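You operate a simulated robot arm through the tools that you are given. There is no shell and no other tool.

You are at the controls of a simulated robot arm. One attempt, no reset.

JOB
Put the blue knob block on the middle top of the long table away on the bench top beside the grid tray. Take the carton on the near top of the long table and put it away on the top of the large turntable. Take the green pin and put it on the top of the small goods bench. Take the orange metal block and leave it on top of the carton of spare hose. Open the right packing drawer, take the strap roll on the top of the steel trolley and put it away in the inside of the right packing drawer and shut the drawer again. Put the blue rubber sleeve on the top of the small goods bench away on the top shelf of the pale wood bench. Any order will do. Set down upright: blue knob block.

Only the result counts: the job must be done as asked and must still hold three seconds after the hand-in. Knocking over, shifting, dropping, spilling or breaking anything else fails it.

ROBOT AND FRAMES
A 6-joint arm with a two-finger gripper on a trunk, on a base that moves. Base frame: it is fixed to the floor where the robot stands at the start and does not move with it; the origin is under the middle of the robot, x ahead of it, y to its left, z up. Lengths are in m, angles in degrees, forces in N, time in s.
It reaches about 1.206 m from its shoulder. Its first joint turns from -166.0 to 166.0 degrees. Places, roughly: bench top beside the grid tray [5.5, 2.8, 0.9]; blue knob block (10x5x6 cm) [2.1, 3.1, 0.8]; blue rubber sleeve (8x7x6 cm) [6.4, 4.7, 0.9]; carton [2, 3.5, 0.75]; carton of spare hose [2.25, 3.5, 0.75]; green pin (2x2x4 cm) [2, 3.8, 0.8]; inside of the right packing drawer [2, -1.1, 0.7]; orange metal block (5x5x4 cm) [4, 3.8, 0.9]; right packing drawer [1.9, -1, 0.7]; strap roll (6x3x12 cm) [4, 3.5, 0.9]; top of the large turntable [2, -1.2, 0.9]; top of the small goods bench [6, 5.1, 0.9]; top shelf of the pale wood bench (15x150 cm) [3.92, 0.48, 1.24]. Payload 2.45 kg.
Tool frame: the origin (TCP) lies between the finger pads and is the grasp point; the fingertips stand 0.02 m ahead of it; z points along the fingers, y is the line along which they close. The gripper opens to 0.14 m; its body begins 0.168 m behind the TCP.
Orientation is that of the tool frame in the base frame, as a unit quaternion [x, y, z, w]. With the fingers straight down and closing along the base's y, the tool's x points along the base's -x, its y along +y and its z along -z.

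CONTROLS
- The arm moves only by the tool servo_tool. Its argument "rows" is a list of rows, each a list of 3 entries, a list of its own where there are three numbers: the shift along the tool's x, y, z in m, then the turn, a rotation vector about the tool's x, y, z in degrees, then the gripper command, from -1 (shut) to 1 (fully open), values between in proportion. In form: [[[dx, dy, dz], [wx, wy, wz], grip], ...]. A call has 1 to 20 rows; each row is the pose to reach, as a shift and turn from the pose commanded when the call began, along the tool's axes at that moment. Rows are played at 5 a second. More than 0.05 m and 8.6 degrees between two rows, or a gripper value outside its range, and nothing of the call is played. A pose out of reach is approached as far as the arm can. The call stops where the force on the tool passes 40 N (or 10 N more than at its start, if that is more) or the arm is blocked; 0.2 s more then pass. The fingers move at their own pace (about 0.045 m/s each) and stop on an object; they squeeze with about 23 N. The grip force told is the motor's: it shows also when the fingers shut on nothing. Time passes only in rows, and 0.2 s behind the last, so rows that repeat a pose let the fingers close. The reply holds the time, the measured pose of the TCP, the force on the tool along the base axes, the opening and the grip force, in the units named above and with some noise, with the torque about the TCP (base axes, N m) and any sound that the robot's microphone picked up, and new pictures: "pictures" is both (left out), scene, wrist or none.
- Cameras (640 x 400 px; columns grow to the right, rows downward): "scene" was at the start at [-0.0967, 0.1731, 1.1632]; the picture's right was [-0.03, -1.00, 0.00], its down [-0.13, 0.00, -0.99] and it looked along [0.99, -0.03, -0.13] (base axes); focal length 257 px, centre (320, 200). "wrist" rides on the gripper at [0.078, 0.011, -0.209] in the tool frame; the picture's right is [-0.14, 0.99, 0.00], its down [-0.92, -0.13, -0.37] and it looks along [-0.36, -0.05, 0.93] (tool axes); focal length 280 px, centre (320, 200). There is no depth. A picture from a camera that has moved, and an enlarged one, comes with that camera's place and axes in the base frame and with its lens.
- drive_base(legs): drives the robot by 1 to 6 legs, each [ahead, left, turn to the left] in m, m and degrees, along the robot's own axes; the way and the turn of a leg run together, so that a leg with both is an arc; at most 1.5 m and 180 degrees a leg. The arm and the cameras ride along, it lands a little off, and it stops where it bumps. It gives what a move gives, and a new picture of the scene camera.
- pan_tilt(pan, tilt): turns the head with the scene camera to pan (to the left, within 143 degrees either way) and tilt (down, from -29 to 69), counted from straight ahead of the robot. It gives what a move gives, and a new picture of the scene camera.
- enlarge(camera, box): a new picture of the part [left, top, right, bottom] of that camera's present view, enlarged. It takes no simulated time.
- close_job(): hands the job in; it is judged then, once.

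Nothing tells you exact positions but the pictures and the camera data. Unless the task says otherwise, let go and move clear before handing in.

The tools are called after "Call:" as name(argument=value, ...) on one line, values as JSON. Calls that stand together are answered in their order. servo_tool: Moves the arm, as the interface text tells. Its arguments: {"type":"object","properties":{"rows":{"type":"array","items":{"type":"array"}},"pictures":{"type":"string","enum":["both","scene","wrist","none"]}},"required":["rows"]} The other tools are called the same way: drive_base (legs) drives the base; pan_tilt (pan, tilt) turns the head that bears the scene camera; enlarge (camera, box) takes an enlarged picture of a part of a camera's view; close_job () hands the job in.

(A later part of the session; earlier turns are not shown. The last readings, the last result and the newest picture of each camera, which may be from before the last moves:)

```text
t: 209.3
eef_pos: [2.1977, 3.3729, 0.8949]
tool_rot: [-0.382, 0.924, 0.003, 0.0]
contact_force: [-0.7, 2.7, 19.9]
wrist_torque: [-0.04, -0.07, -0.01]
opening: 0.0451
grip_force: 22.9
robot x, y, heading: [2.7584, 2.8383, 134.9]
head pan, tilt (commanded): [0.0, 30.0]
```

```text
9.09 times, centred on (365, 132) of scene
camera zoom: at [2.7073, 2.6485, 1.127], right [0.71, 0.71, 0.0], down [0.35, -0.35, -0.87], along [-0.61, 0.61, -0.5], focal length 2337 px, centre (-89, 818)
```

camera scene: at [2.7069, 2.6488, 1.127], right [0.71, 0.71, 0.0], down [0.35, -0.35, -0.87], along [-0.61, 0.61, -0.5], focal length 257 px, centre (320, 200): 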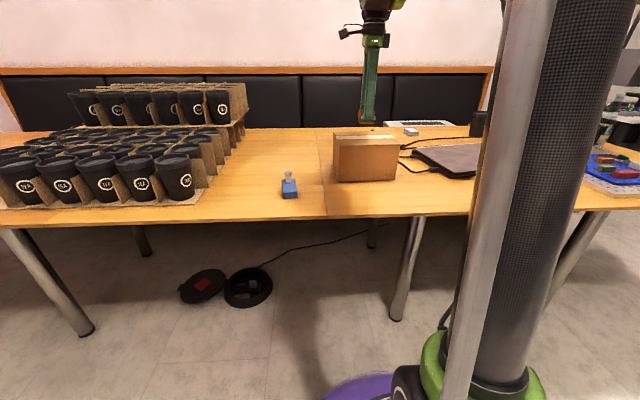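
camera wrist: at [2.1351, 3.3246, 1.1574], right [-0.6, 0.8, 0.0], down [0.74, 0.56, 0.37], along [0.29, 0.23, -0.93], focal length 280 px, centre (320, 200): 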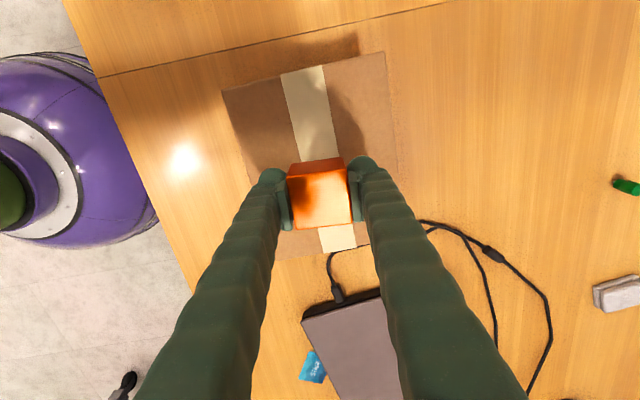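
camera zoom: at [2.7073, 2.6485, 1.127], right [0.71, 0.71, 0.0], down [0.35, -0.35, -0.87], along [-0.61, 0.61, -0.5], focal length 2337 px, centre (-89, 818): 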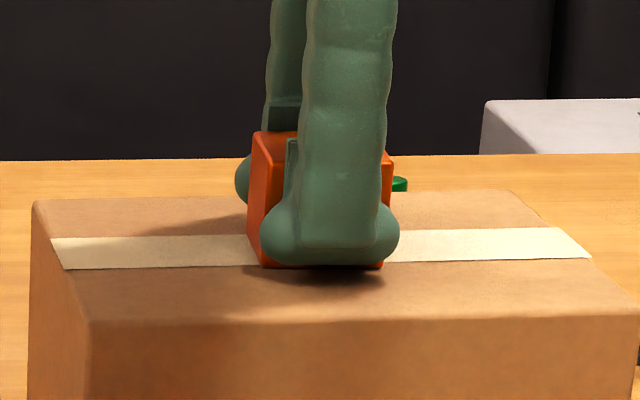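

Contact is made. I release the block and rise.

Call:
servo_tool(rows=[[[0, 0, -0.002], [0, 0, 0], -0.6], [[0, 0, -0.002], [0, 0, 0], -0.2], [[0, 0, -0.002], [0, 0, 0], 0.1], [[0, 0, -0.002], [0, 0, 0], 0.1], [[0, 0, -0.002], [0, 0, 0], 0.1], [[0, 0, -0.03], [0, 0, 0], 0.1], [[0, 0, -0.07], [0, 0, 0], 0.1], [[0, 0, -0.11], [0, 0, 0], 0.1], [[0, 0, -0.15], [0, 0, 0], 0.1], [[0, 0, -0.2], [0, 0, 0], 0.1]], pictures="both")

Call:
enlarge(camera="scene", box=[300, 80, 440, 168])

```text
t: 211.5
eef_pos: [2.1994, 3.3741, 1.0942]
tool_rot: [-0.382, 0.924, 0.003, 0.0]
contact_force: [0.1, 0.7, -0.5]
wrist_torque: [-0.01, -0.04, 0.0]
opening: 0.0771
grip_force: 0.0
robot x, y, heading: [2.7625, 2.8435, 134.9]
head pan, tilt (commanded): [0.0, 30.0]
camera scene: at [2.7069, 2.6488, 1.127], right [0.71, 0.71, 0.0], down [0.35, -0.35, -0.87], along [-0.61, 0.61, -0.5], focal length 257 px, centre (320, 200)
camera wrist: at [2.1365, 3.3238, 1.3028], right [-0.6, 0.8, 0.0], down [0.74, 0.56, 0.37], along [0.29, 0.23, -0.93], focal length 280 px, centre (320, 200)
```

scene: 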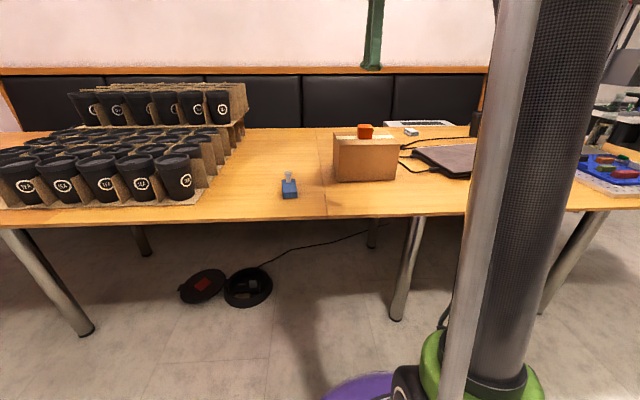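
wrist: 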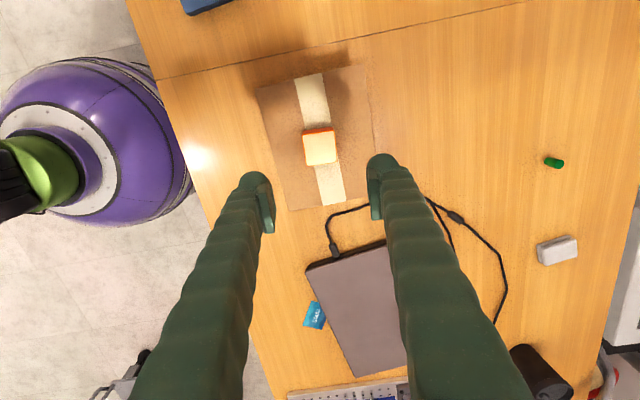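

```text
4.55 times, centred on (370, 124) of scene
camera zoom: at [2.7069, 2.6488, 1.127], right [0.71, 0.71, 0.0], down [0.35, -0.35, -0.87], along [-0.61, 0.61, -0.5], focal length 1169 px, centre (93, 546)
```

zoom: 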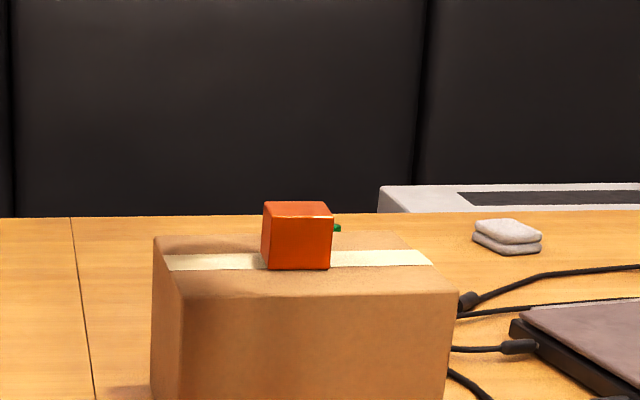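

The orange block rests on the carton. Next, the green pin at about (1.97, 3.77): I move the base 0.2 m closer to the table and look with the wrist camera.

Call:
drive_base(legs=[[0.2, 0, 0]])

Call:
servo_tool(rows=[[[0, 0.04, 0], [0, 0, 0], 0], [[-0.01, 0.08, 0], [0, 0, 0], 0], [[-0.03, 0.12, 0], [0, 0, 0], 0], [[-0.05, 0.15, 0], [0, 0, 0], 0]], pictures="wrist")

Call:
enlarge(camera="wrist", box=[300, 80, 500, 205])

```text
t: 213.1
eef_pos: [2.0556, 3.5147, 1.0945]
tool_rot: [-0.385, 0.923, 0.003, 0.0]
contact_force: [-0.3, -0.2, -0.6]
wrist_torque: [0.0, -0.01, 0.04]
opening: 0.0771
grip_force: 0.0
robot x, y, heading: [2.6152, 2.986, 135.0]
head pan, tilt (commanded): [0.0, 30.0]
camera scene: at [2.5652, 2.7912, 1.127], right [0.71, 0.71, 0.0], down [0.35, -0.35, -0.87], along [-0.61, 0.61, -0.5], focal length 257 px, centre (320, 200)
```

scene: 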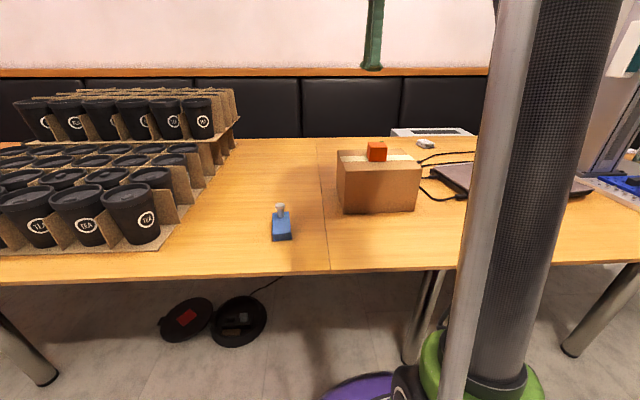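

```text
t: 214.1
eef_pos: [1.9851, 3.6547, 1.0952]
tool_rot: [-0.384, 0.923, 0.002, -0.001]
contact_force: [0.8, -1.2, 0.3]
wrist_torque: [0.11, 0.02, -0.03]
opening: 0.07
grip_force: 0.1
robot x, y, heading: [2.6162, 2.9876, 135.1]
head pan, tilt (commanded): [0.0, 30.0]
camera wrist: at [1.9221, 3.6037, 1.3025], right [-0.61, 0.8, 0.01], down [0.74, 0.56, 0.37], along [0.29, 0.23, -0.93], focal length 280 px, centre (320, 200)
```

wrist: 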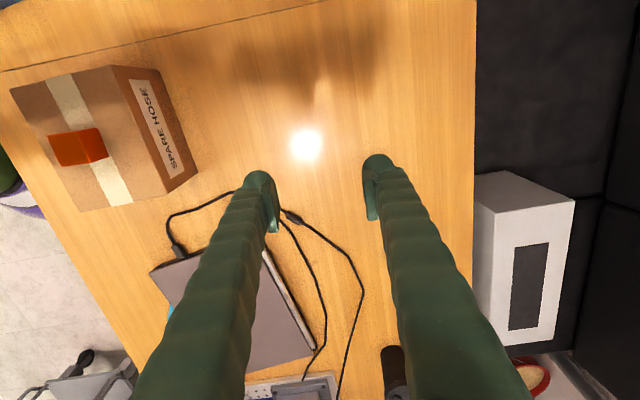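

```text
3.20 times, centred on (400, 142) of wrist
camera zoom: at [1.9221, 3.6037, 1.3025], right [-0.61, 0.8, 0.01], down [0.74, 0.56, 0.37], along [0.29, 0.23, -0.93], focal length 897 px, centre (64, 384)
```

zoom: 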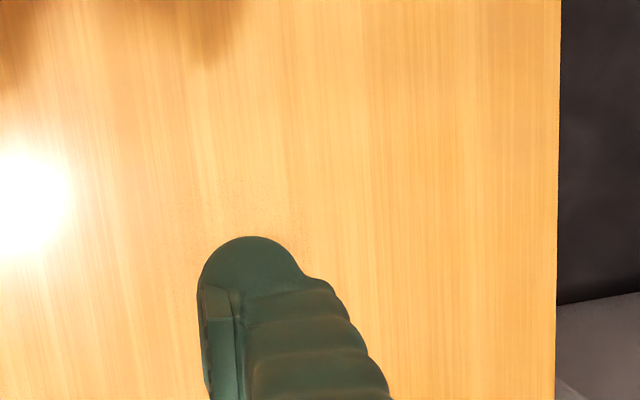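

The pin is hidden behind the right finger; I shift the tool over it so it shows between the fingers.

Call:
servo_tool(rows=[[[-0.02, 0.03, 0], [0, 0, 0], 0], [[-0.04, 0.06, 0], [0, 0, 0], 0], [[-0.06, 0.088, 0], [0, 0, 0], 0]], pictures="wrist")

Call:
enlarge(camera="wrist", box=[240, 80, 400, 180])

```text
t: 214.9
eef_pos: [1.9728, 3.7427, 1.0878]
tool_rot: [-0.384, 0.923, 0.002, 0.0]
contact_force: [-0.2, 0.4, -0.3]
wrist_torque: [-0.02, -0.02, 0.03]
opening: 0.0701
grip_force: 0.0
out of reach, approached as far as the arm can: row 3
robot x, y, heading: [2.6134, 2.9814, 134.9]
head pan, tilt (commanded): [0.0, 30.0]
camera wrist: at [1.9107, 3.6919, 1.296], right [-0.61, 0.8, 0.0], down [0.74, 0.56, 0.37], along [0.29, 0.23, -0.93], focal length 280 px, centre (320, 200)
```

wrist: 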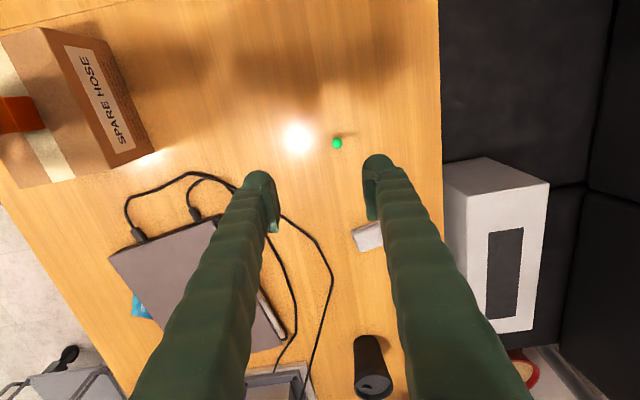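

```text
4.00 times, centred on (320, 130) of wrist
camera zoom: at [1.9107, 3.6919, 1.296], right [-0.61, 0.8, 0.0], down [0.74, 0.56, 0.37], along [0.29, 0.23, -0.93], focal length 1122 px, centre (320, 480)
```

zoom: 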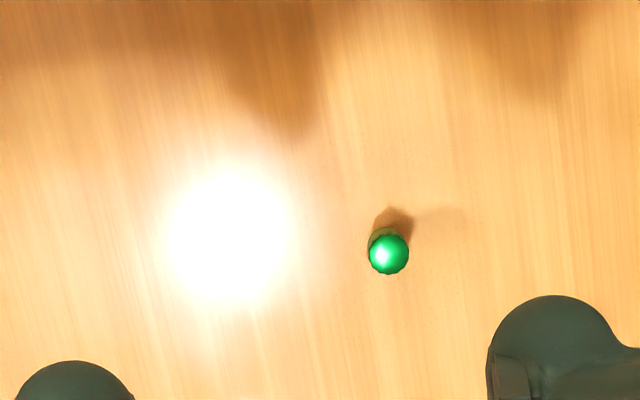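

The pin stands at about (1.962, 3.770). I lower partway first because reach is better lower down, then correct laterally.

Call:
servo_tool(rows=[[[0, 0, 0.04], [0, 0, 0], 0], [[-0.004, 0.009, 0.08], [0, 0, 0], 0], [[-0.008, 0.018, 0.12], [0, 0, 0], 0], [[-0.0118, 0.0269, 0.16], [0, 0, 0], 0]], pictures="wrist")

Call:
enlarge(camera="wrist", box=[240, 100, 400, 200])

```text
t: 215.9
eef_pos: [1.9606, 3.7703, 0.9271]
tool_rot: [-0.384, 0.923, 0.003, 0.0]
contact_force: [-0.2, -0.2, -0.1]
wrist_torque: [0.05, 0.03, 0.01]
opening: 0.0699
grip_force: 0.0
robot x, y, heading: [2.6162, 2.9856, 135.0]
head pan, tilt (commanded): [0.0, 30.0]
camera wrist: at [1.8984, 3.7202, 1.1353], right [-0.61, 0.8, 0.01], down [0.74, 0.56, 0.37], along [0.29, 0.23, -0.93], focal length 280 px, centre (320, 200)
```

wrist: 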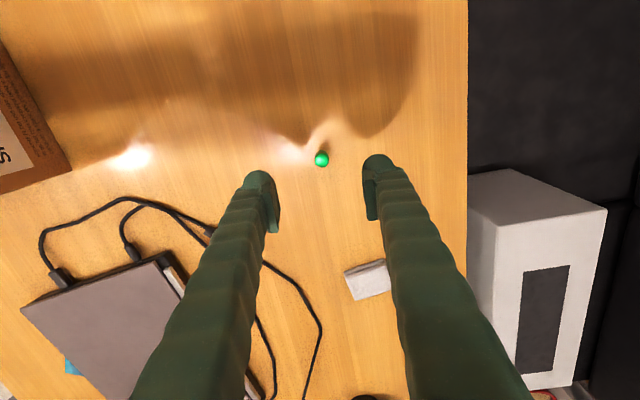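

```text
4.00 times, centred on (320, 150) of wrist
camera zoom: at [1.8984, 3.7202, 1.1353], right [-0.61, 0.8, 0.01], down [0.74, 0.56, 0.37], along [0.29, 0.23, -0.93], focal length 1122 px, centre (320, 400)
```

zoom: 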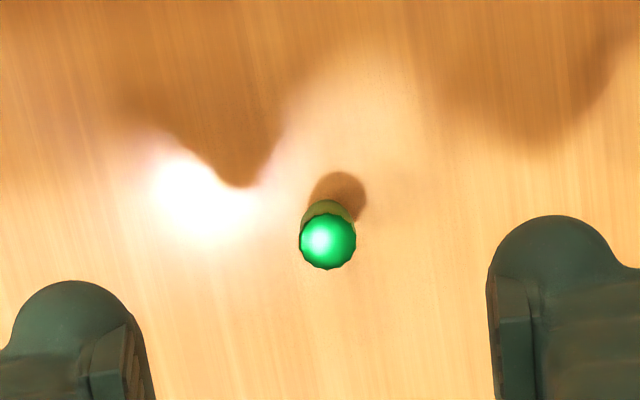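

Aligned within a millimetre or two. I descend, close on the pin and lift.

Call:
servo_tool(rows=[[[0, 0.001, 0.04], [0, 0, 0], 0], [[0, 0.001, 0.08], [0, 0, 0], 0], [[0, 0.001, 0.11], [0, 0, 0], -0.2], [[0, 0.001, 0.135], [0, 0, 0], -0.2], [[0, 0.001, 0.148], [0, 0, 0], -0.3], [[0, 0.001, 0.148], [0, 0, 0], -0.5], [[0, 0.001, 0.148], [0, 0, 0], -0.7], [[0, 0.001, 0.148], [0, 0, 0], -0.9], [[0, 0.001, 0.148], [0, 0, 0], -1], [[0, 0.001, 0.148], [0, 0, 0], -1]], pictures="wrist")

```text
t: 218.1
eef_pos: [1.9586, 3.7729, 0.7818]
tool_rot: [-0.383, 0.924, 0.003, 0.0]
contact_force: [0.1, -0.9, -0.8]
wrist_torque: [-0.05, 0.01, 0.02]
opening: 0.0164
grip_force: 23.0
robot x, y, heading: [2.6166, 2.9841, 134.9]
head pan, tilt (commanded): [0.0, 30.0]
camera wrist: at [1.8964, 3.7216, 0.9898], right [-0.61, 0.8, 0.0], down [0.74, 0.56, 0.37], along [0.29, 0.23, -0.93], focal length 280 px, centre (320, 200)
```

wrist: 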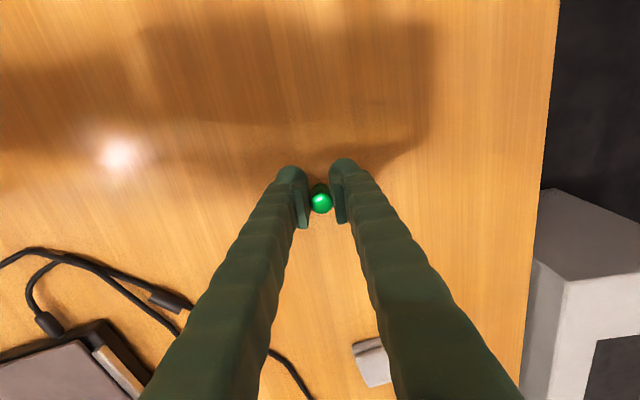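

The pin is held. I lift it and retract.

Call:
servo_tool(rows=[[[0, 0, -0.03], [0, 0, 0], -1], [[0, 0, -0.07], [0, 0, 0], -1], [[0, 0, -0.11], [0, 0, 0], -1], [[0, 0, -0.15], [0, 0, 0], -1], [[0, -0.02, -0.19], [0, 0, 0], -1], [[0, -0.04, -0.23], [0, 0, 0], -1], [[0, -0.06, -0.27], [0, 0, 0], -1], [[0, -0.08, -0.31], [0, 0, 0], -1], [[0, -0.12, -0.34], [0, 0, 0], -1], [[0, -0.16, -0.36], [0, 0, 0], -1], [[0, -0.2, -0.36], [0, 0, 0], -1], [[0, -0.24, -0.36], [0, 0, 0], -1], [[0, -0.28, -0.36], [0, 0, 0], -1], [[0, -0.32, -0.36], [0, 0, 0], -1], [[0, -0.36, -0.36], [0, 0, 0], -1], [[0, -0.4, -0.36], [0, 0, 0], -1]], pictures="both")

```text
t: 221.5
eef_pos: [2.2435, 3.4872, 1.1379]
tool_rot: [-0.384, 0.923, 0.003, 0.0]
contact_force: [-1.0, 0.9, -0.9]
wrist_torque: [-0.08, -0.04, 0.02]
opening: 0.0163
grip_force: 22.6
robot x, y, heading: [2.6143, 2.9834, 134.8]
head pan, tilt (commanded): [0.0, 30.0]
camera scene: at [2.565, 2.7915, 1.1271], right [0.71, 0.71, 0.0], down [0.35, -0.35, -0.87], along [-0.61, 0.61, -0.5], focal length 257 px, centre (320, 200)
camera wrist: at [2.1818, 3.4377, 1.3462], right [-0.61, 0.8, 0.0], down [0.74, 0.56, 0.37], along [0.29, 0.23, -0.93], focal length 280 px, centre (320, 200)
```

scene: 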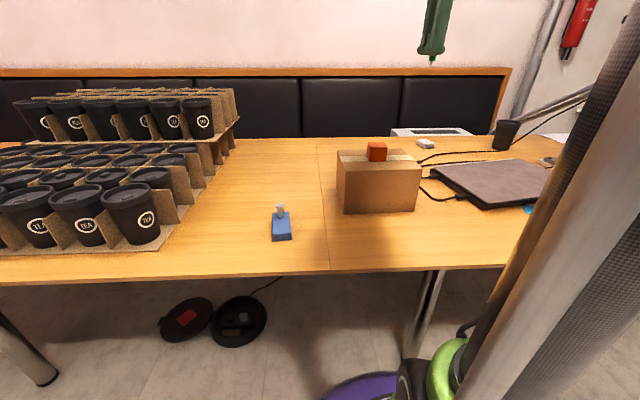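
wrist: 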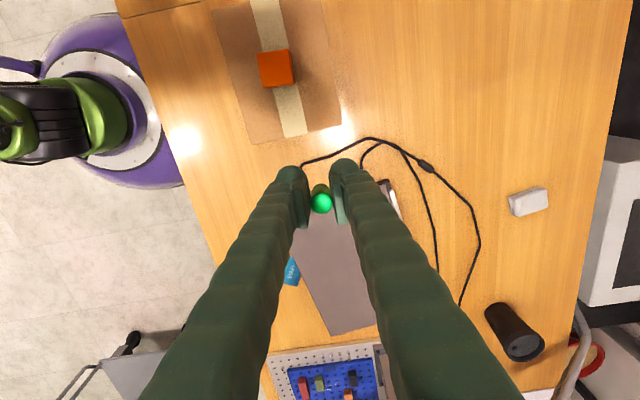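

The pin is held and clear. I back away from the table and drive along the aisle to the small goods bench at the far wall.

Call:
drive_base(legs=[[-1.35, 0, 0], [0, 0, -90], [1.3, 0, 0], [1.15, 0, 0]])

Call:
pan_tilt(pan=0, tilt=18)

Call:
enlarge(camera="scene", box=[200, 90, 440, 240])

```text
t: 243.5
eef_pos: [5.7468, 4.1666, 1.1378]
tool_rot: [0.37, 0.929, 0.002, 0.002]
contact_force: [-0.4, 0.3, 0.1]
wrist_torque: [-0.03, 0.04, -0.01]
opening: 0.0168
grip_force: 23.1
robot x, y, heading: [5.2534, 3.7788, 46.3]
head pan, tilt (commanded): [0.0, 30.0]
camera scene: at [5.0577, 3.8307, 1.127], right [0.72, -0.69, 0.0], down [-0.34, -0.36, -0.87], along [0.6, 0.63, -0.5], focal length 257 px, centre (320, 200)
```

scene: 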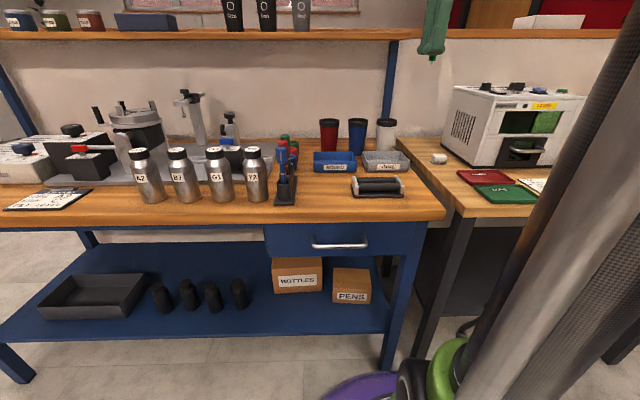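

```text
t: 244.2
eef_pos: [5.7474, 4.1662, 1.1384]
tool_rot: [0.37, 0.929, 0.002, 0.002]
contact_force: [-0.7, 0.0, 0.4]
wrist_torque: [0.01, 0.02, 0.02]
opening: 0.0169
grip_force: 22.5
robot x, y, heading: [5.2509, 3.7803, 46.5]
head pan, tilt (commanded): [0.0, 18.0]
camera scene: at [5.0596, 3.8328, 1.1463], right [0.72, -0.69, 0.0], down [-0.21, -0.22, -0.95], along [0.66, 0.69, -0.31], focal length 257 px, centre (320, 200)
```

scene: 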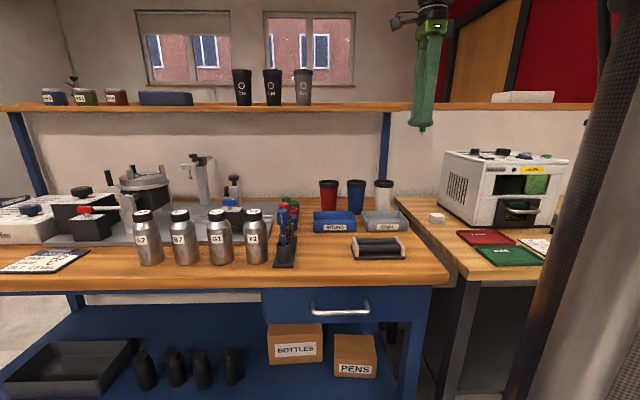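

```text
2.67 times, centred on (320, 165) of scene
camera zoom: at [5.0596, 3.8328, 1.1463], right [0.72, -0.69, 0.0], down [-0.21, -0.22, -0.95], along [0.66, 0.69, -0.31], focal length 686 px, centre (320, 293)
```

zoom: 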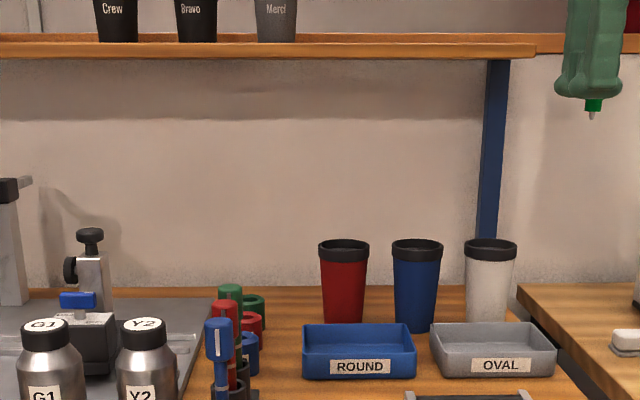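

The blue bench and the oven bench stand against a half-height partition, but the listed small goods bench (u≈7.85) lies behind that partition. I look left and right for the way around.

Call:
pan_tilt(pan=50, tilt=5)

Call:
pan_tilt(pan=0, tilt=0)

Call:
pan_tilt(pan=-60, tilt=10)

```text
t: 245.4
eef_pos: [5.7467, 4.1666, 1.1385]
tool_rot: [0.37, 0.929, 0.002, 0.002]
contact_force: [0.1, -0.1, -0.7]
wrist_torque: [-0.02, 0.01, 0.0]
opening: 0.0167
grip_force: 22.8
robot x, y, heading: [5.2494, 3.7777, 46.7]
head pan, tilt (commanded): [50.0, 5.0]
camera scene: at [4.9851, 3.8565, 1.1674], right [0.99, 0.11, 0.0], down [0.01, -0.09, -1.0], along [-0.11, 0.99, -0.09], focal length 257 px, centre (320, 200)
```

scene: 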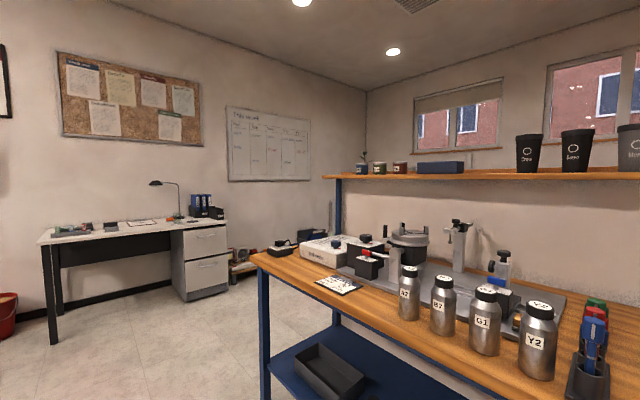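

```text
t: 246.6
eef_pos: [5.7469, 4.1654, 1.1386]
tool_rot: [0.37, 0.929, 0.002, 0.002]
contact_force: [0.0, -0.1, -0.1]
wrist_torque: [-0.01, 0.0, -0.01]
opening: 0.017
grip_force: 22.8
robot x, y, heading: [5.2491, 3.7822, 46.5]
head pan, tilt (commanded): [0.0, 0.0]
camera scene: at [5.0573, 3.8304, 1.1754], right [0.72, -0.69, 0.0], down [0.0, 0.0, -1.0], along [0.69, 0.72, 0.0], focal length 257 px, centre (320, 200)
```

scene: 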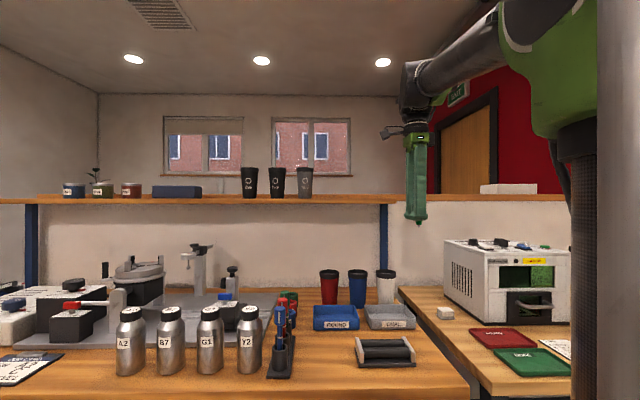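

```text
t: 247.9
eef_pos: [5.7466, 4.1668, 1.1379]
tool_rot: [0.369, 0.929, 0.002, 0.002]
contact_force: [-0.5, 0.4, -1.2]
wrist_torque: [-0.01, 0.0, 0.03]
opening: 0.0169
grip_force: 23.2
robot x, y, heading: [5.2498, 3.7822, 46.3]
head pan, tilt (commanded): [-60.0, 10.0]
camera scene: at [5.0857, 3.7434, 1.1594], right [-0.23, -0.97, 0.0], down [-0.17, 0.04, -0.98], along [0.96, -0.23, -0.17], focal length 257 px, centre (320, 200)
```

scene: 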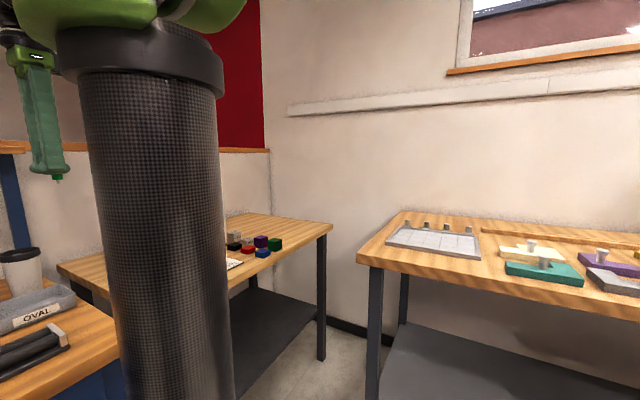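

There is an open corner left of the blue bench that may lead behind the partition. I back up slightly, turn left and drive between trolley and bench to look there.

Call:
drive_base(legs=[[-0.1, 0, 0], [0, 0, 89], [1.3, 0, 0]])

Call:
pan_tilt(pan=-40, tilt=10)

```text
t: 258.8
eef_pos: [3.9013, 5.1149, 1.1383]
tool_rot: [-0.388, 0.922, 0.002, 0.0]
contact_force: [-0.9, 1.1, -1.1]
wrist_torque: [-0.01, -0.01, 0.02]
opening: 0.0168
grip_force: 23.1
robot x, y, heading: [4.2797, 4.6204, 135.5]
head pan, tilt (commanded): [-60.0, 10.0]
camera scene: at [4.3154, 4.4485, 1.1594], right [0.97, -0.25, 0.0], down [-0.04, -0.17, -0.98], along [0.25, 0.95, -0.17], focal length 257 px, centre (320, 200)
```

scene: 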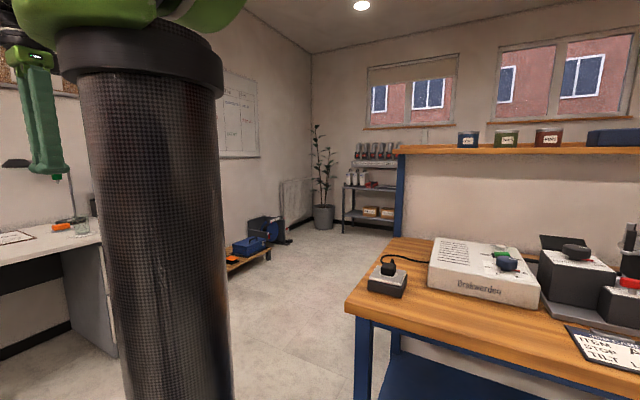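

```text
t: 259.6
eef_pos: [3.9003, 5.1153, 1.1392]
tool_rot: [-0.388, 0.922, 0.003, 0.0]
contact_force: [0.4, -0.3, 0.5]
wrist_torque: [0.01, -0.02, -0.01]
opening: 0.0167
grip_force: 22.7
robot x, y, heading: [4.2804, 4.616, 135.4]
head pan, tilt (commanded): [-40.0, 10.0]
camera scene: at [4.2833, 4.451, 1.1594], right [1.0, 0.1, 0.0], down [0.02, -0.17, -0.98], along [-0.09, 0.98, -0.17], focal length 257 px, centre (320, 200)
```

scene: 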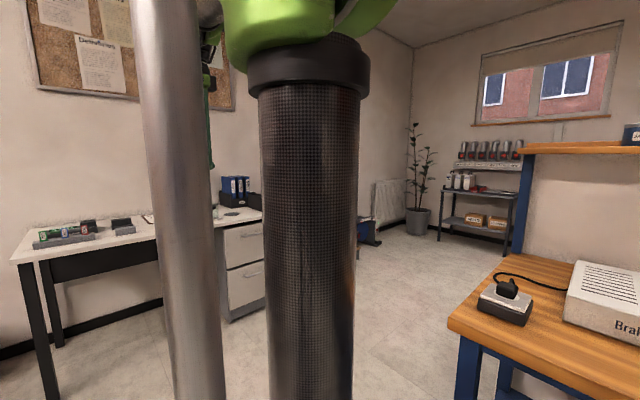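

There is free floor left of the blue bench leading behind the partition. I drive around the bench's left end.

Call:
drive_base(legs=[[0.4, 0, 0], [0, 0, -90], [0, 0.35, 0], [1.3, 0, 0]])

Call:
pan_tilt(pan=-70, tilt=10)

Call:
pan_tilt(pan=0, tilt=10)

```text
t: 273.9
eef_pos: [5.1207, 6.4602, 1.1384]
tool_rot: [0.366, 0.931, 0.002, 0.002]
contact_force: [-0.1, -1.3, -0.4]
wrist_torque: [0.02, 0.0, -0.01]
opening: 0.0166
grip_force: 23.8
robot x, y, heading: [4.6304, 6.0717, 46.5]
head pan, tilt (commanded): [-40.0, 10.0]
camera scene: at [4.4652, 6.0651, 1.1594], right [0.12, -0.99, 0.0], down [-0.17, -0.02, -0.98], along [0.98, 0.12, -0.17], focal length 257 px, centre (320, 200)
```

scene: 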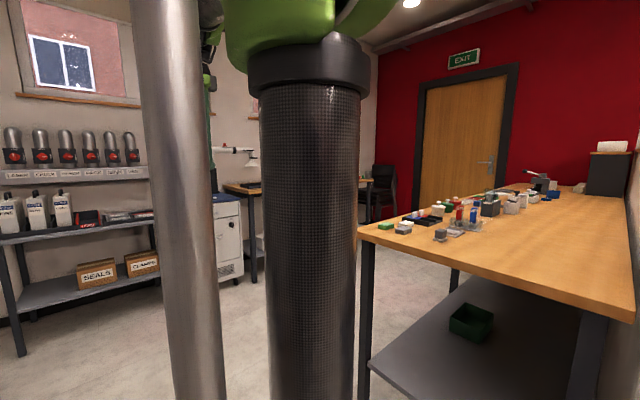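

```text
t: 274.8
eef_pos: [5.1209, 6.4609, 1.1377]
tool_rot: [0.366, 0.93, 0.002, 0.002]
contact_force: [-0.7, -0.2, -0.7]
wrist_torque: [0.0, -0.03, 0.04]
opening: 0.0168
grip_force: 23.1
robot x, y, heading: [4.6313, 6.0693, 46.7]
head pan, tilt (commanded): [-70.0, 10.0]
camera scene: at [4.4584, 6.0176, 1.1594], right [-0.39, -0.92, 0.0], down [-0.16, 0.07, -0.98], along [0.91, -0.39, -0.17], focal length 257 px, centre (320, 200)
```

scene: 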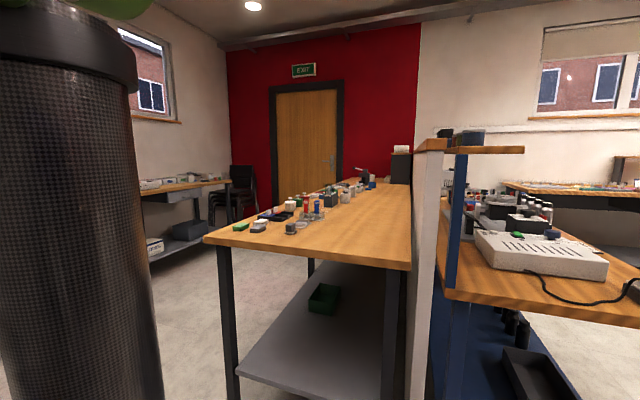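

```text
t: 276.2
eef_pos: [5.1215, 6.4597, 1.139]
tool_rot: [0.366, 0.93, 0.003, 0.001]
contact_force: [-0.2, -1.2, 1.0]
wrist_torque: [-0.02, -0.03, -0.01]
opening: 0.0166
grip_force: 23.1
robot x, y, heading: [4.6305, 6.0741, 47.1]
head pan, tilt (commanded): [0.0, 10.0]
camera scene: at [4.4366, 6.1219, 1.1594], right [0.73, -0.69, 0.0], down [-0.12, -0.13, -0.98], along [0.67, 0.72, -0.17], focal length 257 px, centre (320, 200)
```

scene: 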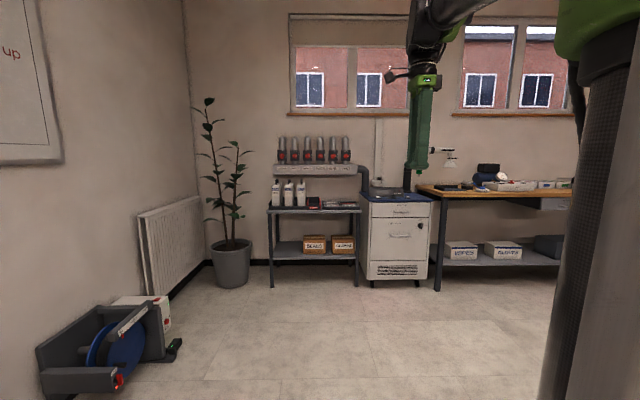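

Behind the partition is the small goods bench (u 7.43–8.14) with small parts on it. I drive around to its open side and turn to face it.

Call:
drive_base(legs=[[0.78, 0, -2], [0, 0, -90], [0, 0.4, 0], [1.4, 0, 0]])

Call:
pan_tilt(pan=-70, tilt=15)

```text
t: 292.9
eef_pos: [6.8224, 5.4235, 1.1397]
tool_rot: [0.921, 0.389, 0.0, 0.003]
contact_force: [0.2, 0.4, -0.8]
wrist_torque: [0.0, 0.01, 0.01]
opening: 0.0166
grip_force: 23.4
robot x, y, heading: [6.4453, 5.924, -44.3]
head pan, tilt (commanded): [0.0, 10.0]
camera scene: at [6.5002, 6.1187, 1.1594], right [-0.7, -0.71, 0.0], down [-0.12, 0.12, -0.98], along [0.7, -0.69, -0.17], focal length 257 px, centre (320, 200)
```

scene: 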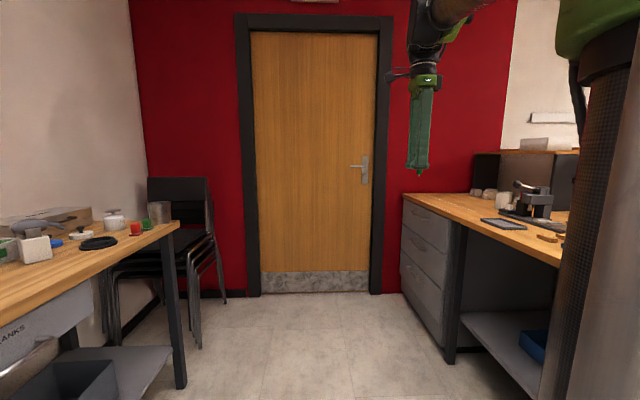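

```text
t: 294.3
eef_pos: [6.8238, 5.425, 1.138]
tool_rot: [0.921, 0.389, 0.0, 0.004]
contact_force: [-0.4, -0.6, 0.2]
wrist_torque: [0.0, -0.01, -0.02]
opening: 0.0167
grip_force: 22.7
robot x, y, heading: [6.4466, 5.9261, -44.6]
head pan, tilt (commanded): [-70.0, 15.0]
camera scene: at [6.3952, 6.0989, 1.1513], right [-0.91, 0.41, 0.0], down [0.11, 0.24, -0.97], along [-0.4, -0.88, -0.26], focal length 257 px, centre (320, 200)
```

scene: 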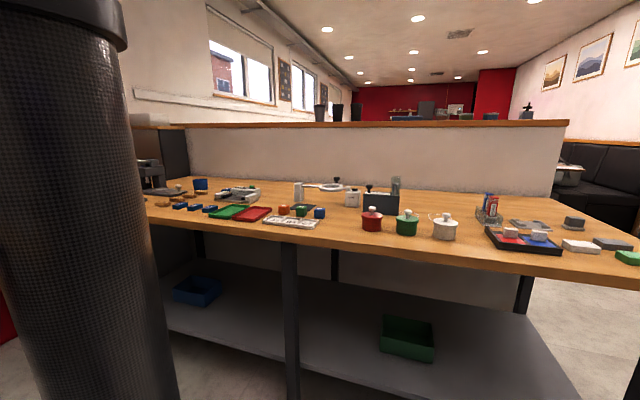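

I see the small goods bench with its many items. I enlarge it to find the blue rubber sleeve and a free spot for the pin.

Call:
enlarge(camera="scene", box=[130, 160, 350, 298])

Call:
enlarge(camera="scene", box=[340, 160, 640, 348])

```text
2.90 times, centred on (240, 229) of scene
camera zoom: at [6.3952, 6.0989, 1.1513], right [-0.91, 0.41, 0.0], down [0.11, 0.24, -0.97], along [-0.4, -0.88, -0.26], focal length 745 px, centre (552, 116)
```

zoom: 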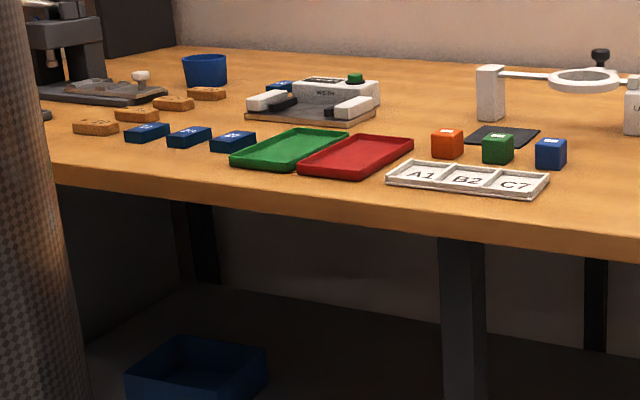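

```text
2.13 times, centred on (490, 254) of scene
camera zoom: at [6.3952, 6.0989, 1.1513], right [-0.91, 0.41, 0.0], down [0.11, 0.24, -0.97], along [-0.4, -0.88, -0.26], focal length 547 px, centre (-42, 85)
```

zoom: 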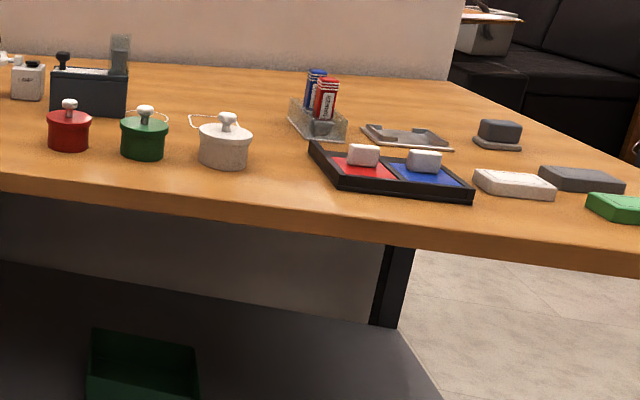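

The blue rubber sleeve is the short blue cup-like ring near (6.4, 4.7); a free spot for the pin lies near (5.95, 5.33). I turn to face the bench.

Call:
drive_base(legs=[[0, 0, -90]])

Call:
pan_tilt(pan=0, tilt=25)

Call:
servo_tool(rows=[[[0, 0, 0], [0, 0, 0], -1]], pictures="wrist")

```text
t: 298.5
eef_pos: [5.9562, 5.5333, 1.1376]
tool_rot: [0.931, -0.365, -0.002, 0.002]
contact_force: [0.5, 0.2, 0.5]
wrist_torque: [0.01, 0.01, -0.02]
opening: 0.0168
grip_force: 23.1
robot x, y, heading: [6.4429, 5.9237, -132.8]
head pan, tilt (commanded): [-70.0, 15.0]
camera scene: at [6.618, 5.9822, 1.1512], right [0.39, 0.92, 0.0], down [0.24, -0.1, -0.97], along [-0.89, 0.38, -0.26], focal length 257 px, centre (320, 200)
```

scene: 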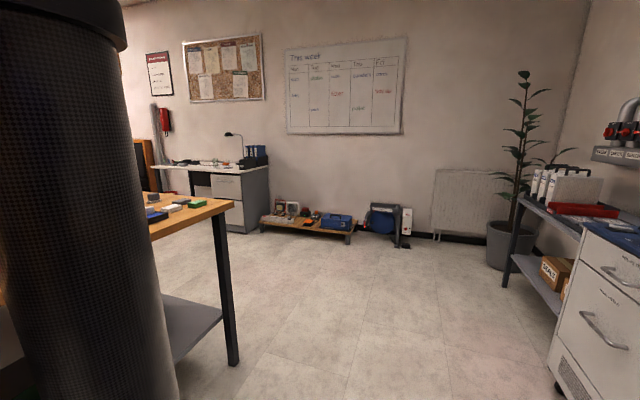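

```text
t: 299.9
eef_pos: [5.956, 5.5326, 1.1383]
tool_rot: [0.931, -0.365, -0.001, 0.002]
contact_force: [-0.1, -0.1, -1.0]
wrist_torque: [0.01, -0.02, 0.01]
opening: 0.0166
grip_force: 23.1
robot x, y, heading: [6.4468, 5.9251, -132.6]
head pan, tilt (commanded): [0.0, 25.0]
camera scene: at [6.6412, 5.8784, 1.135], right [-0.73, 0.68, 0.0], down [0.29, 0.31, -0.91], along [-0.62, -0.66, -0.42], focal length 257 px, centre (320, 200)
```

scene: 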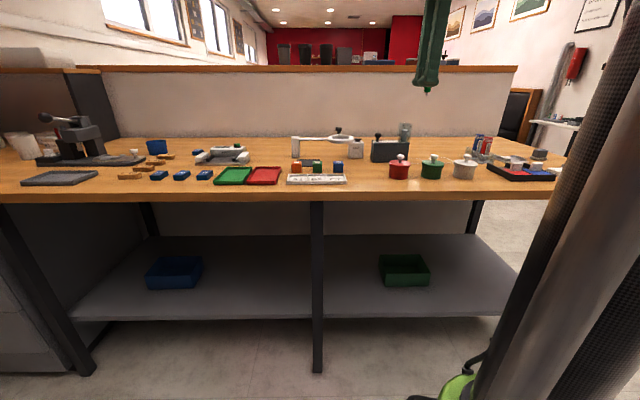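

```text
t: 300.3
eef_pos: [5.9561, 5.5327, 1.1384]
tool_rot: [0.931, -0.364, -0.001, 0.002]
contact_force: [0.1, 0.0, 0.3]
wrist_torque: [-0.02, -0.01, 0.01]
opening: 0.0168
grip_force: 22.4
robot x, y, heading: [6.4471, 5.9243, -133.0]
head pan, tilt (commanded): [0.0, 25.0]
camera wrist: at [6.0069, 5.4718, 1.3465], right [-0.77, -0.63, 0.01], down [-0.59, 0.72, 0.37], along [-0.24, 0.28, -0.93], focal length 280 px, centre (320, 200)
```

wrist: 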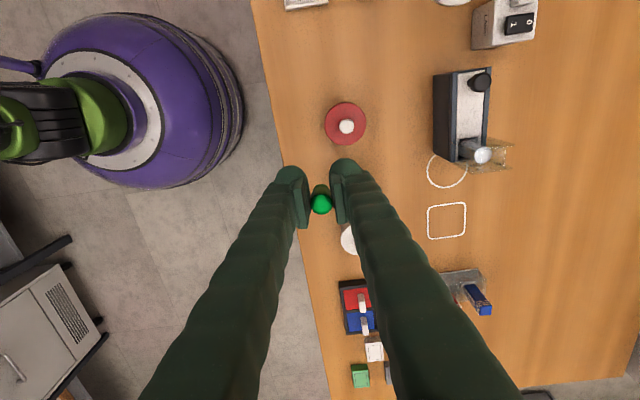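

I choose a bare spot between the letter tray and the red pot, about (5.98, 5.36), and bring the pin above it.

Call:
servo_tool(rows=[[[0.03, 0.025, 0], [0, 0, 0], -1], [[0.06, 0.05, 0], [0, 0, 0], -1], [[0.09, 0.075, 0], [0, 0, 0], -1], [[0.131, 0.1, 0], [0, 0, 0], -1], [[0.131, 0.109, 0.03], [0, 0, 0], -1], [[0.131, 0.109, 0.07], [0, 0, 0], -1], [[0.131, 0.109, 0.11], [0, 0, 0], -1], [[0.131, 0.109, 0.15], [0, 0, 0], -1], [[0.131, 0.109, 0.18], [0, 0, 0], -1]], pictures="both")

Call:
enlarge(camera="scene", box=[280, 120, 440, 220])

```text
t: 302.3
eef_pos: [5.9781, 5.3652, 0.9588]
tool_rot: [0.931, -0.365, -0.001, 0.001]
contact_force: [0.1, 1.1, 0.8]
wrist_torque: [0.01, 0.0, 0.03]
opening: 0.0165
grip_force: 23.1
robot x, y, heading: [6.4462, 5.9227, -132.8]
head pan, tilt (commanded): [0.0, 25.0]
camera scene: at [6.6413, 5.8783, 1.135], right [-0.73, 0.68, 0.0], down [0.29, 0.31, -0.91], along [-0.62, -0.66, -0.42], focal length 257 px, centre (320, 200)
camera wrist: at [6.0281, 5.3038, 1.1668], right [-0.77, -0.63, 0.01], down [-0.59, 0.72, 0.37], along [-0.24, 0.28, -0.93], focal length 280 px, centre (320, 200)
```

scene: 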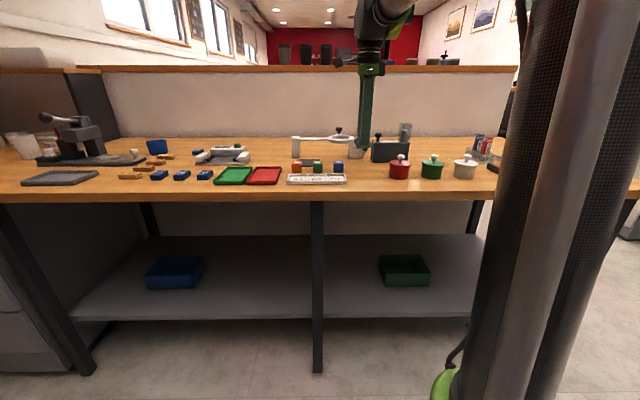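
wrist: 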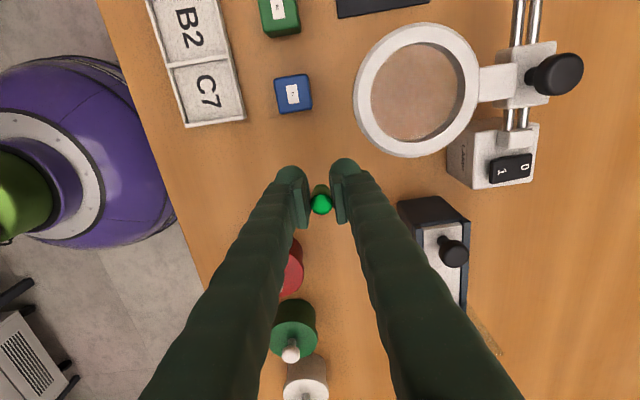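

```text
4.00 times, centred on (360, 170) of scene
camera zoom: at [6.6413, 5.8783, 1.135], right [-0.73, 0.68, 0.0], down [0.29, 0.31, -0.91], along [-0.62, -0.66, -0.42], focal length 1028 px, centre (160, 320)
```

zoom: 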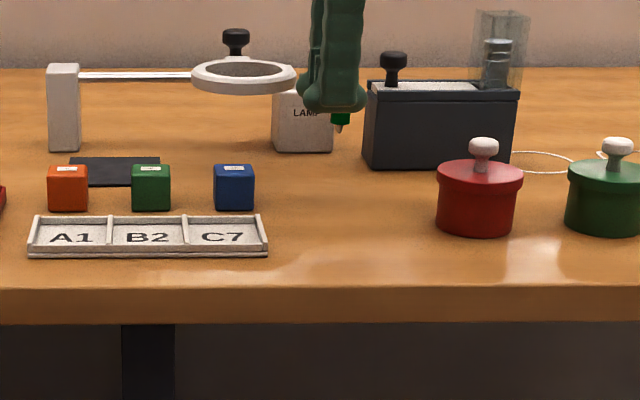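

The spot below is bare. I lower in small steps until the pin touches the bench.

Call:
servo_tool(rows=[[[0, 0, 0.02], [0, 0, 0], -1], [[0, 0, 0.035], [0, 0, 0], -1], [[0, 0, 0.045], [0, 0, 0], -1], [[0, 0, 0.052], [0, 0, 0], -1], [[0, 0, 0.057], [0, 0, 0], -1]], pictures="none")

Call:
enlarge(camera="scene", box=[310, 130, 420, 199])

```text
t: 303.5
eef_pos: [5.9771, 5.3646, 0.9012]
tool_rot: [0.931, -0.365, -0.002, 0.002]
contact_force: [0.5, -0.7, -0.3]
wrist_torque: [0.0, 0.0, 0.01]
opening: 0.0167
grip_force: 23.1
robot x, y, heading: [6.4444, 5.9299, -132.9]
head pan, tilt (commanded): [0.0, 25.0]
```

```text
5.80 times, centred on (365, 164) of scene
camera zoom: at [6.6413, 5.8783, 1.135], right [-0.73, 0.68, 0.0], down [0.29, 0.31, -0.91], along [-0.62, -0.66, -0.42], focal length 1490 px, centre (59, 406)
```

zoom: 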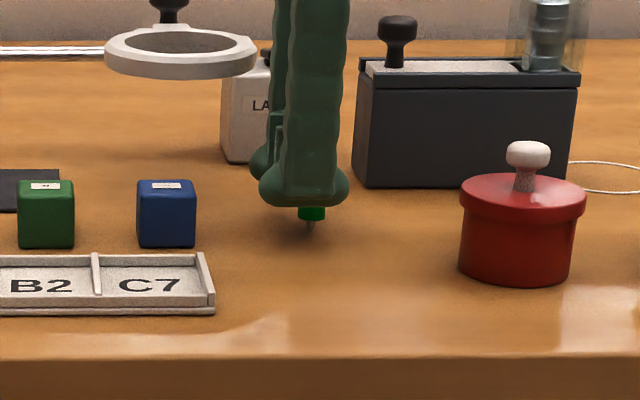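

Call:
servo_tool(rows=[[[0, 0, 0.005], [0, 0, 0], -1], [[0, 0, 0.01], [0, 0, 0], -1], [[0, 0, 0.014], [0, 0, 0], -1]], pictures="none")

Call:
enlarge(camera="scene", box=[310, 130, 420, 199])

```text
t: 304.3
eef_pos: [5.9776, 5.3657, 0.8879]
tool_rot: [0.931, -0.365, -0.002, 0.002]
contact_force: [-1.2, 0.6, 18.1]
wrist_torque: [0.13, 0.12, 0.04]
opening: 0.0156
grip_force: 22.6
robot x, y, heading: [6.4459, 5.9253, -133.1]
head pan, tilt (commanded): [0.0, 25.0]
```

```text
5.80 times, centred on (365, 164) of scene
camera zoom: at [6.6416, 5.8787, 1.135], right [-0.73, 0.68, 0.0], down [0.29, 0.31, -0.91], along [-0.62, -0.66, -0.42], focal length 1490 px, centre (59, 406)
```

zoom: 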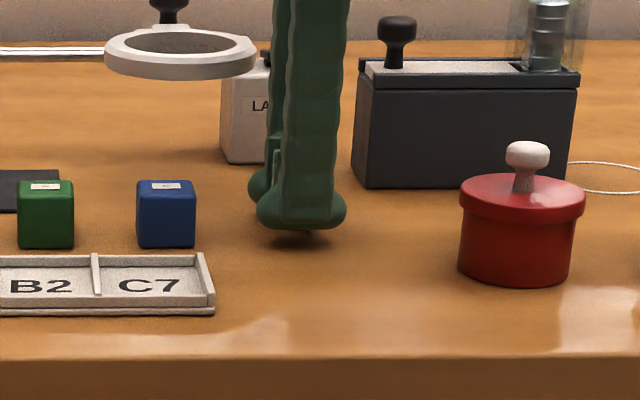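

Contact. I release the pin gently and rise.

Call:
servo_tool(rows=[[[0, 0, -0.002], [0, 0, 0], -0.9], [[0, 0, -0.002], [0, 0, 0], -0.7], [[0, 0, -0.002], [0, 0, 0], -0.5], [[0, 0, -0.002], [0, 0, 0], -0.35], [[0, 0, -0.002], [0, 0, 0], -0.35], [[0, 0, -0.01], [0, 0, 0], -0.35], [[0, 0, -0.03], [0, 0, 0], -0.35], [[0, 0, -0.06], [0, 0, 0], -0.35], [[0, 0, -0.1], [0, 0, 0], -0.35], [[0, 0, -0.14], [0, 0, 0], -0.35], [[0, 0, -0.18], [0, 0, 0], -0.35]], pictures="both")

Call:
enlarge(camera="scene", box=[310, 130, 420, 199])

```text
t: 306.7
eef_pos: [5.9783, 5.3643, 1.0709]
tool_rot: [0.931, -0.365, -0.003, 0.002]
contact_force: [0.1, -0.3, -0.2]
wrist_torque: [0.01, 0.02, 0.01]
opening: 0.0454
grip_force: 0.0
robot x, y, heading: [6.4508, 5.9261, -132.9]
head pan, tilt (commanded): [0.0, 25.0]
camera scene: at [6.6412, 5.8783, 1.135], right [-0.73, 0.68, 0.0], down [0.29, 0.31, -0.91], along [-0.62, -0.66, -0.42], focal length 257 px, centre (320, 200)
camera wrist: at [6.0298, 5.3024, 1.2772], right [-0.77, -0.63, 0.01], down [-0.59, 0.72, 0.37], along [-0.24, 0.28, -0.93], focal length 280 px, centre (320, 200)
```

scene: 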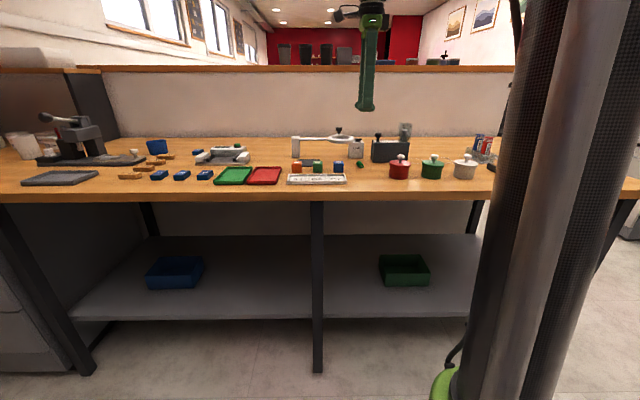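
wrist: 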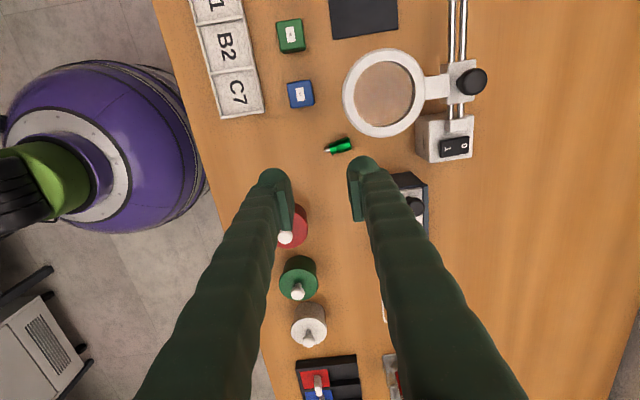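

```text
5.80 times, centred on (365, 164) of scene
camera zoom: at [6.6412, 5.8783, 1.135], right [-0.73, 0.68, 0.0], down [0.29, 0.31, -0.91], along [-0.62, -0.66, -0.42], focal length 1490 px, centre (59, 406)
```

zoom: 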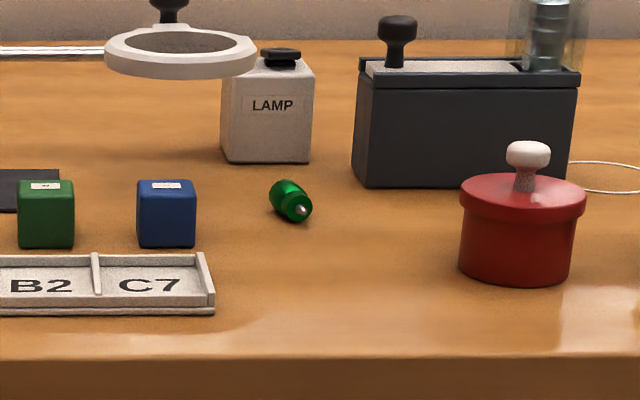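

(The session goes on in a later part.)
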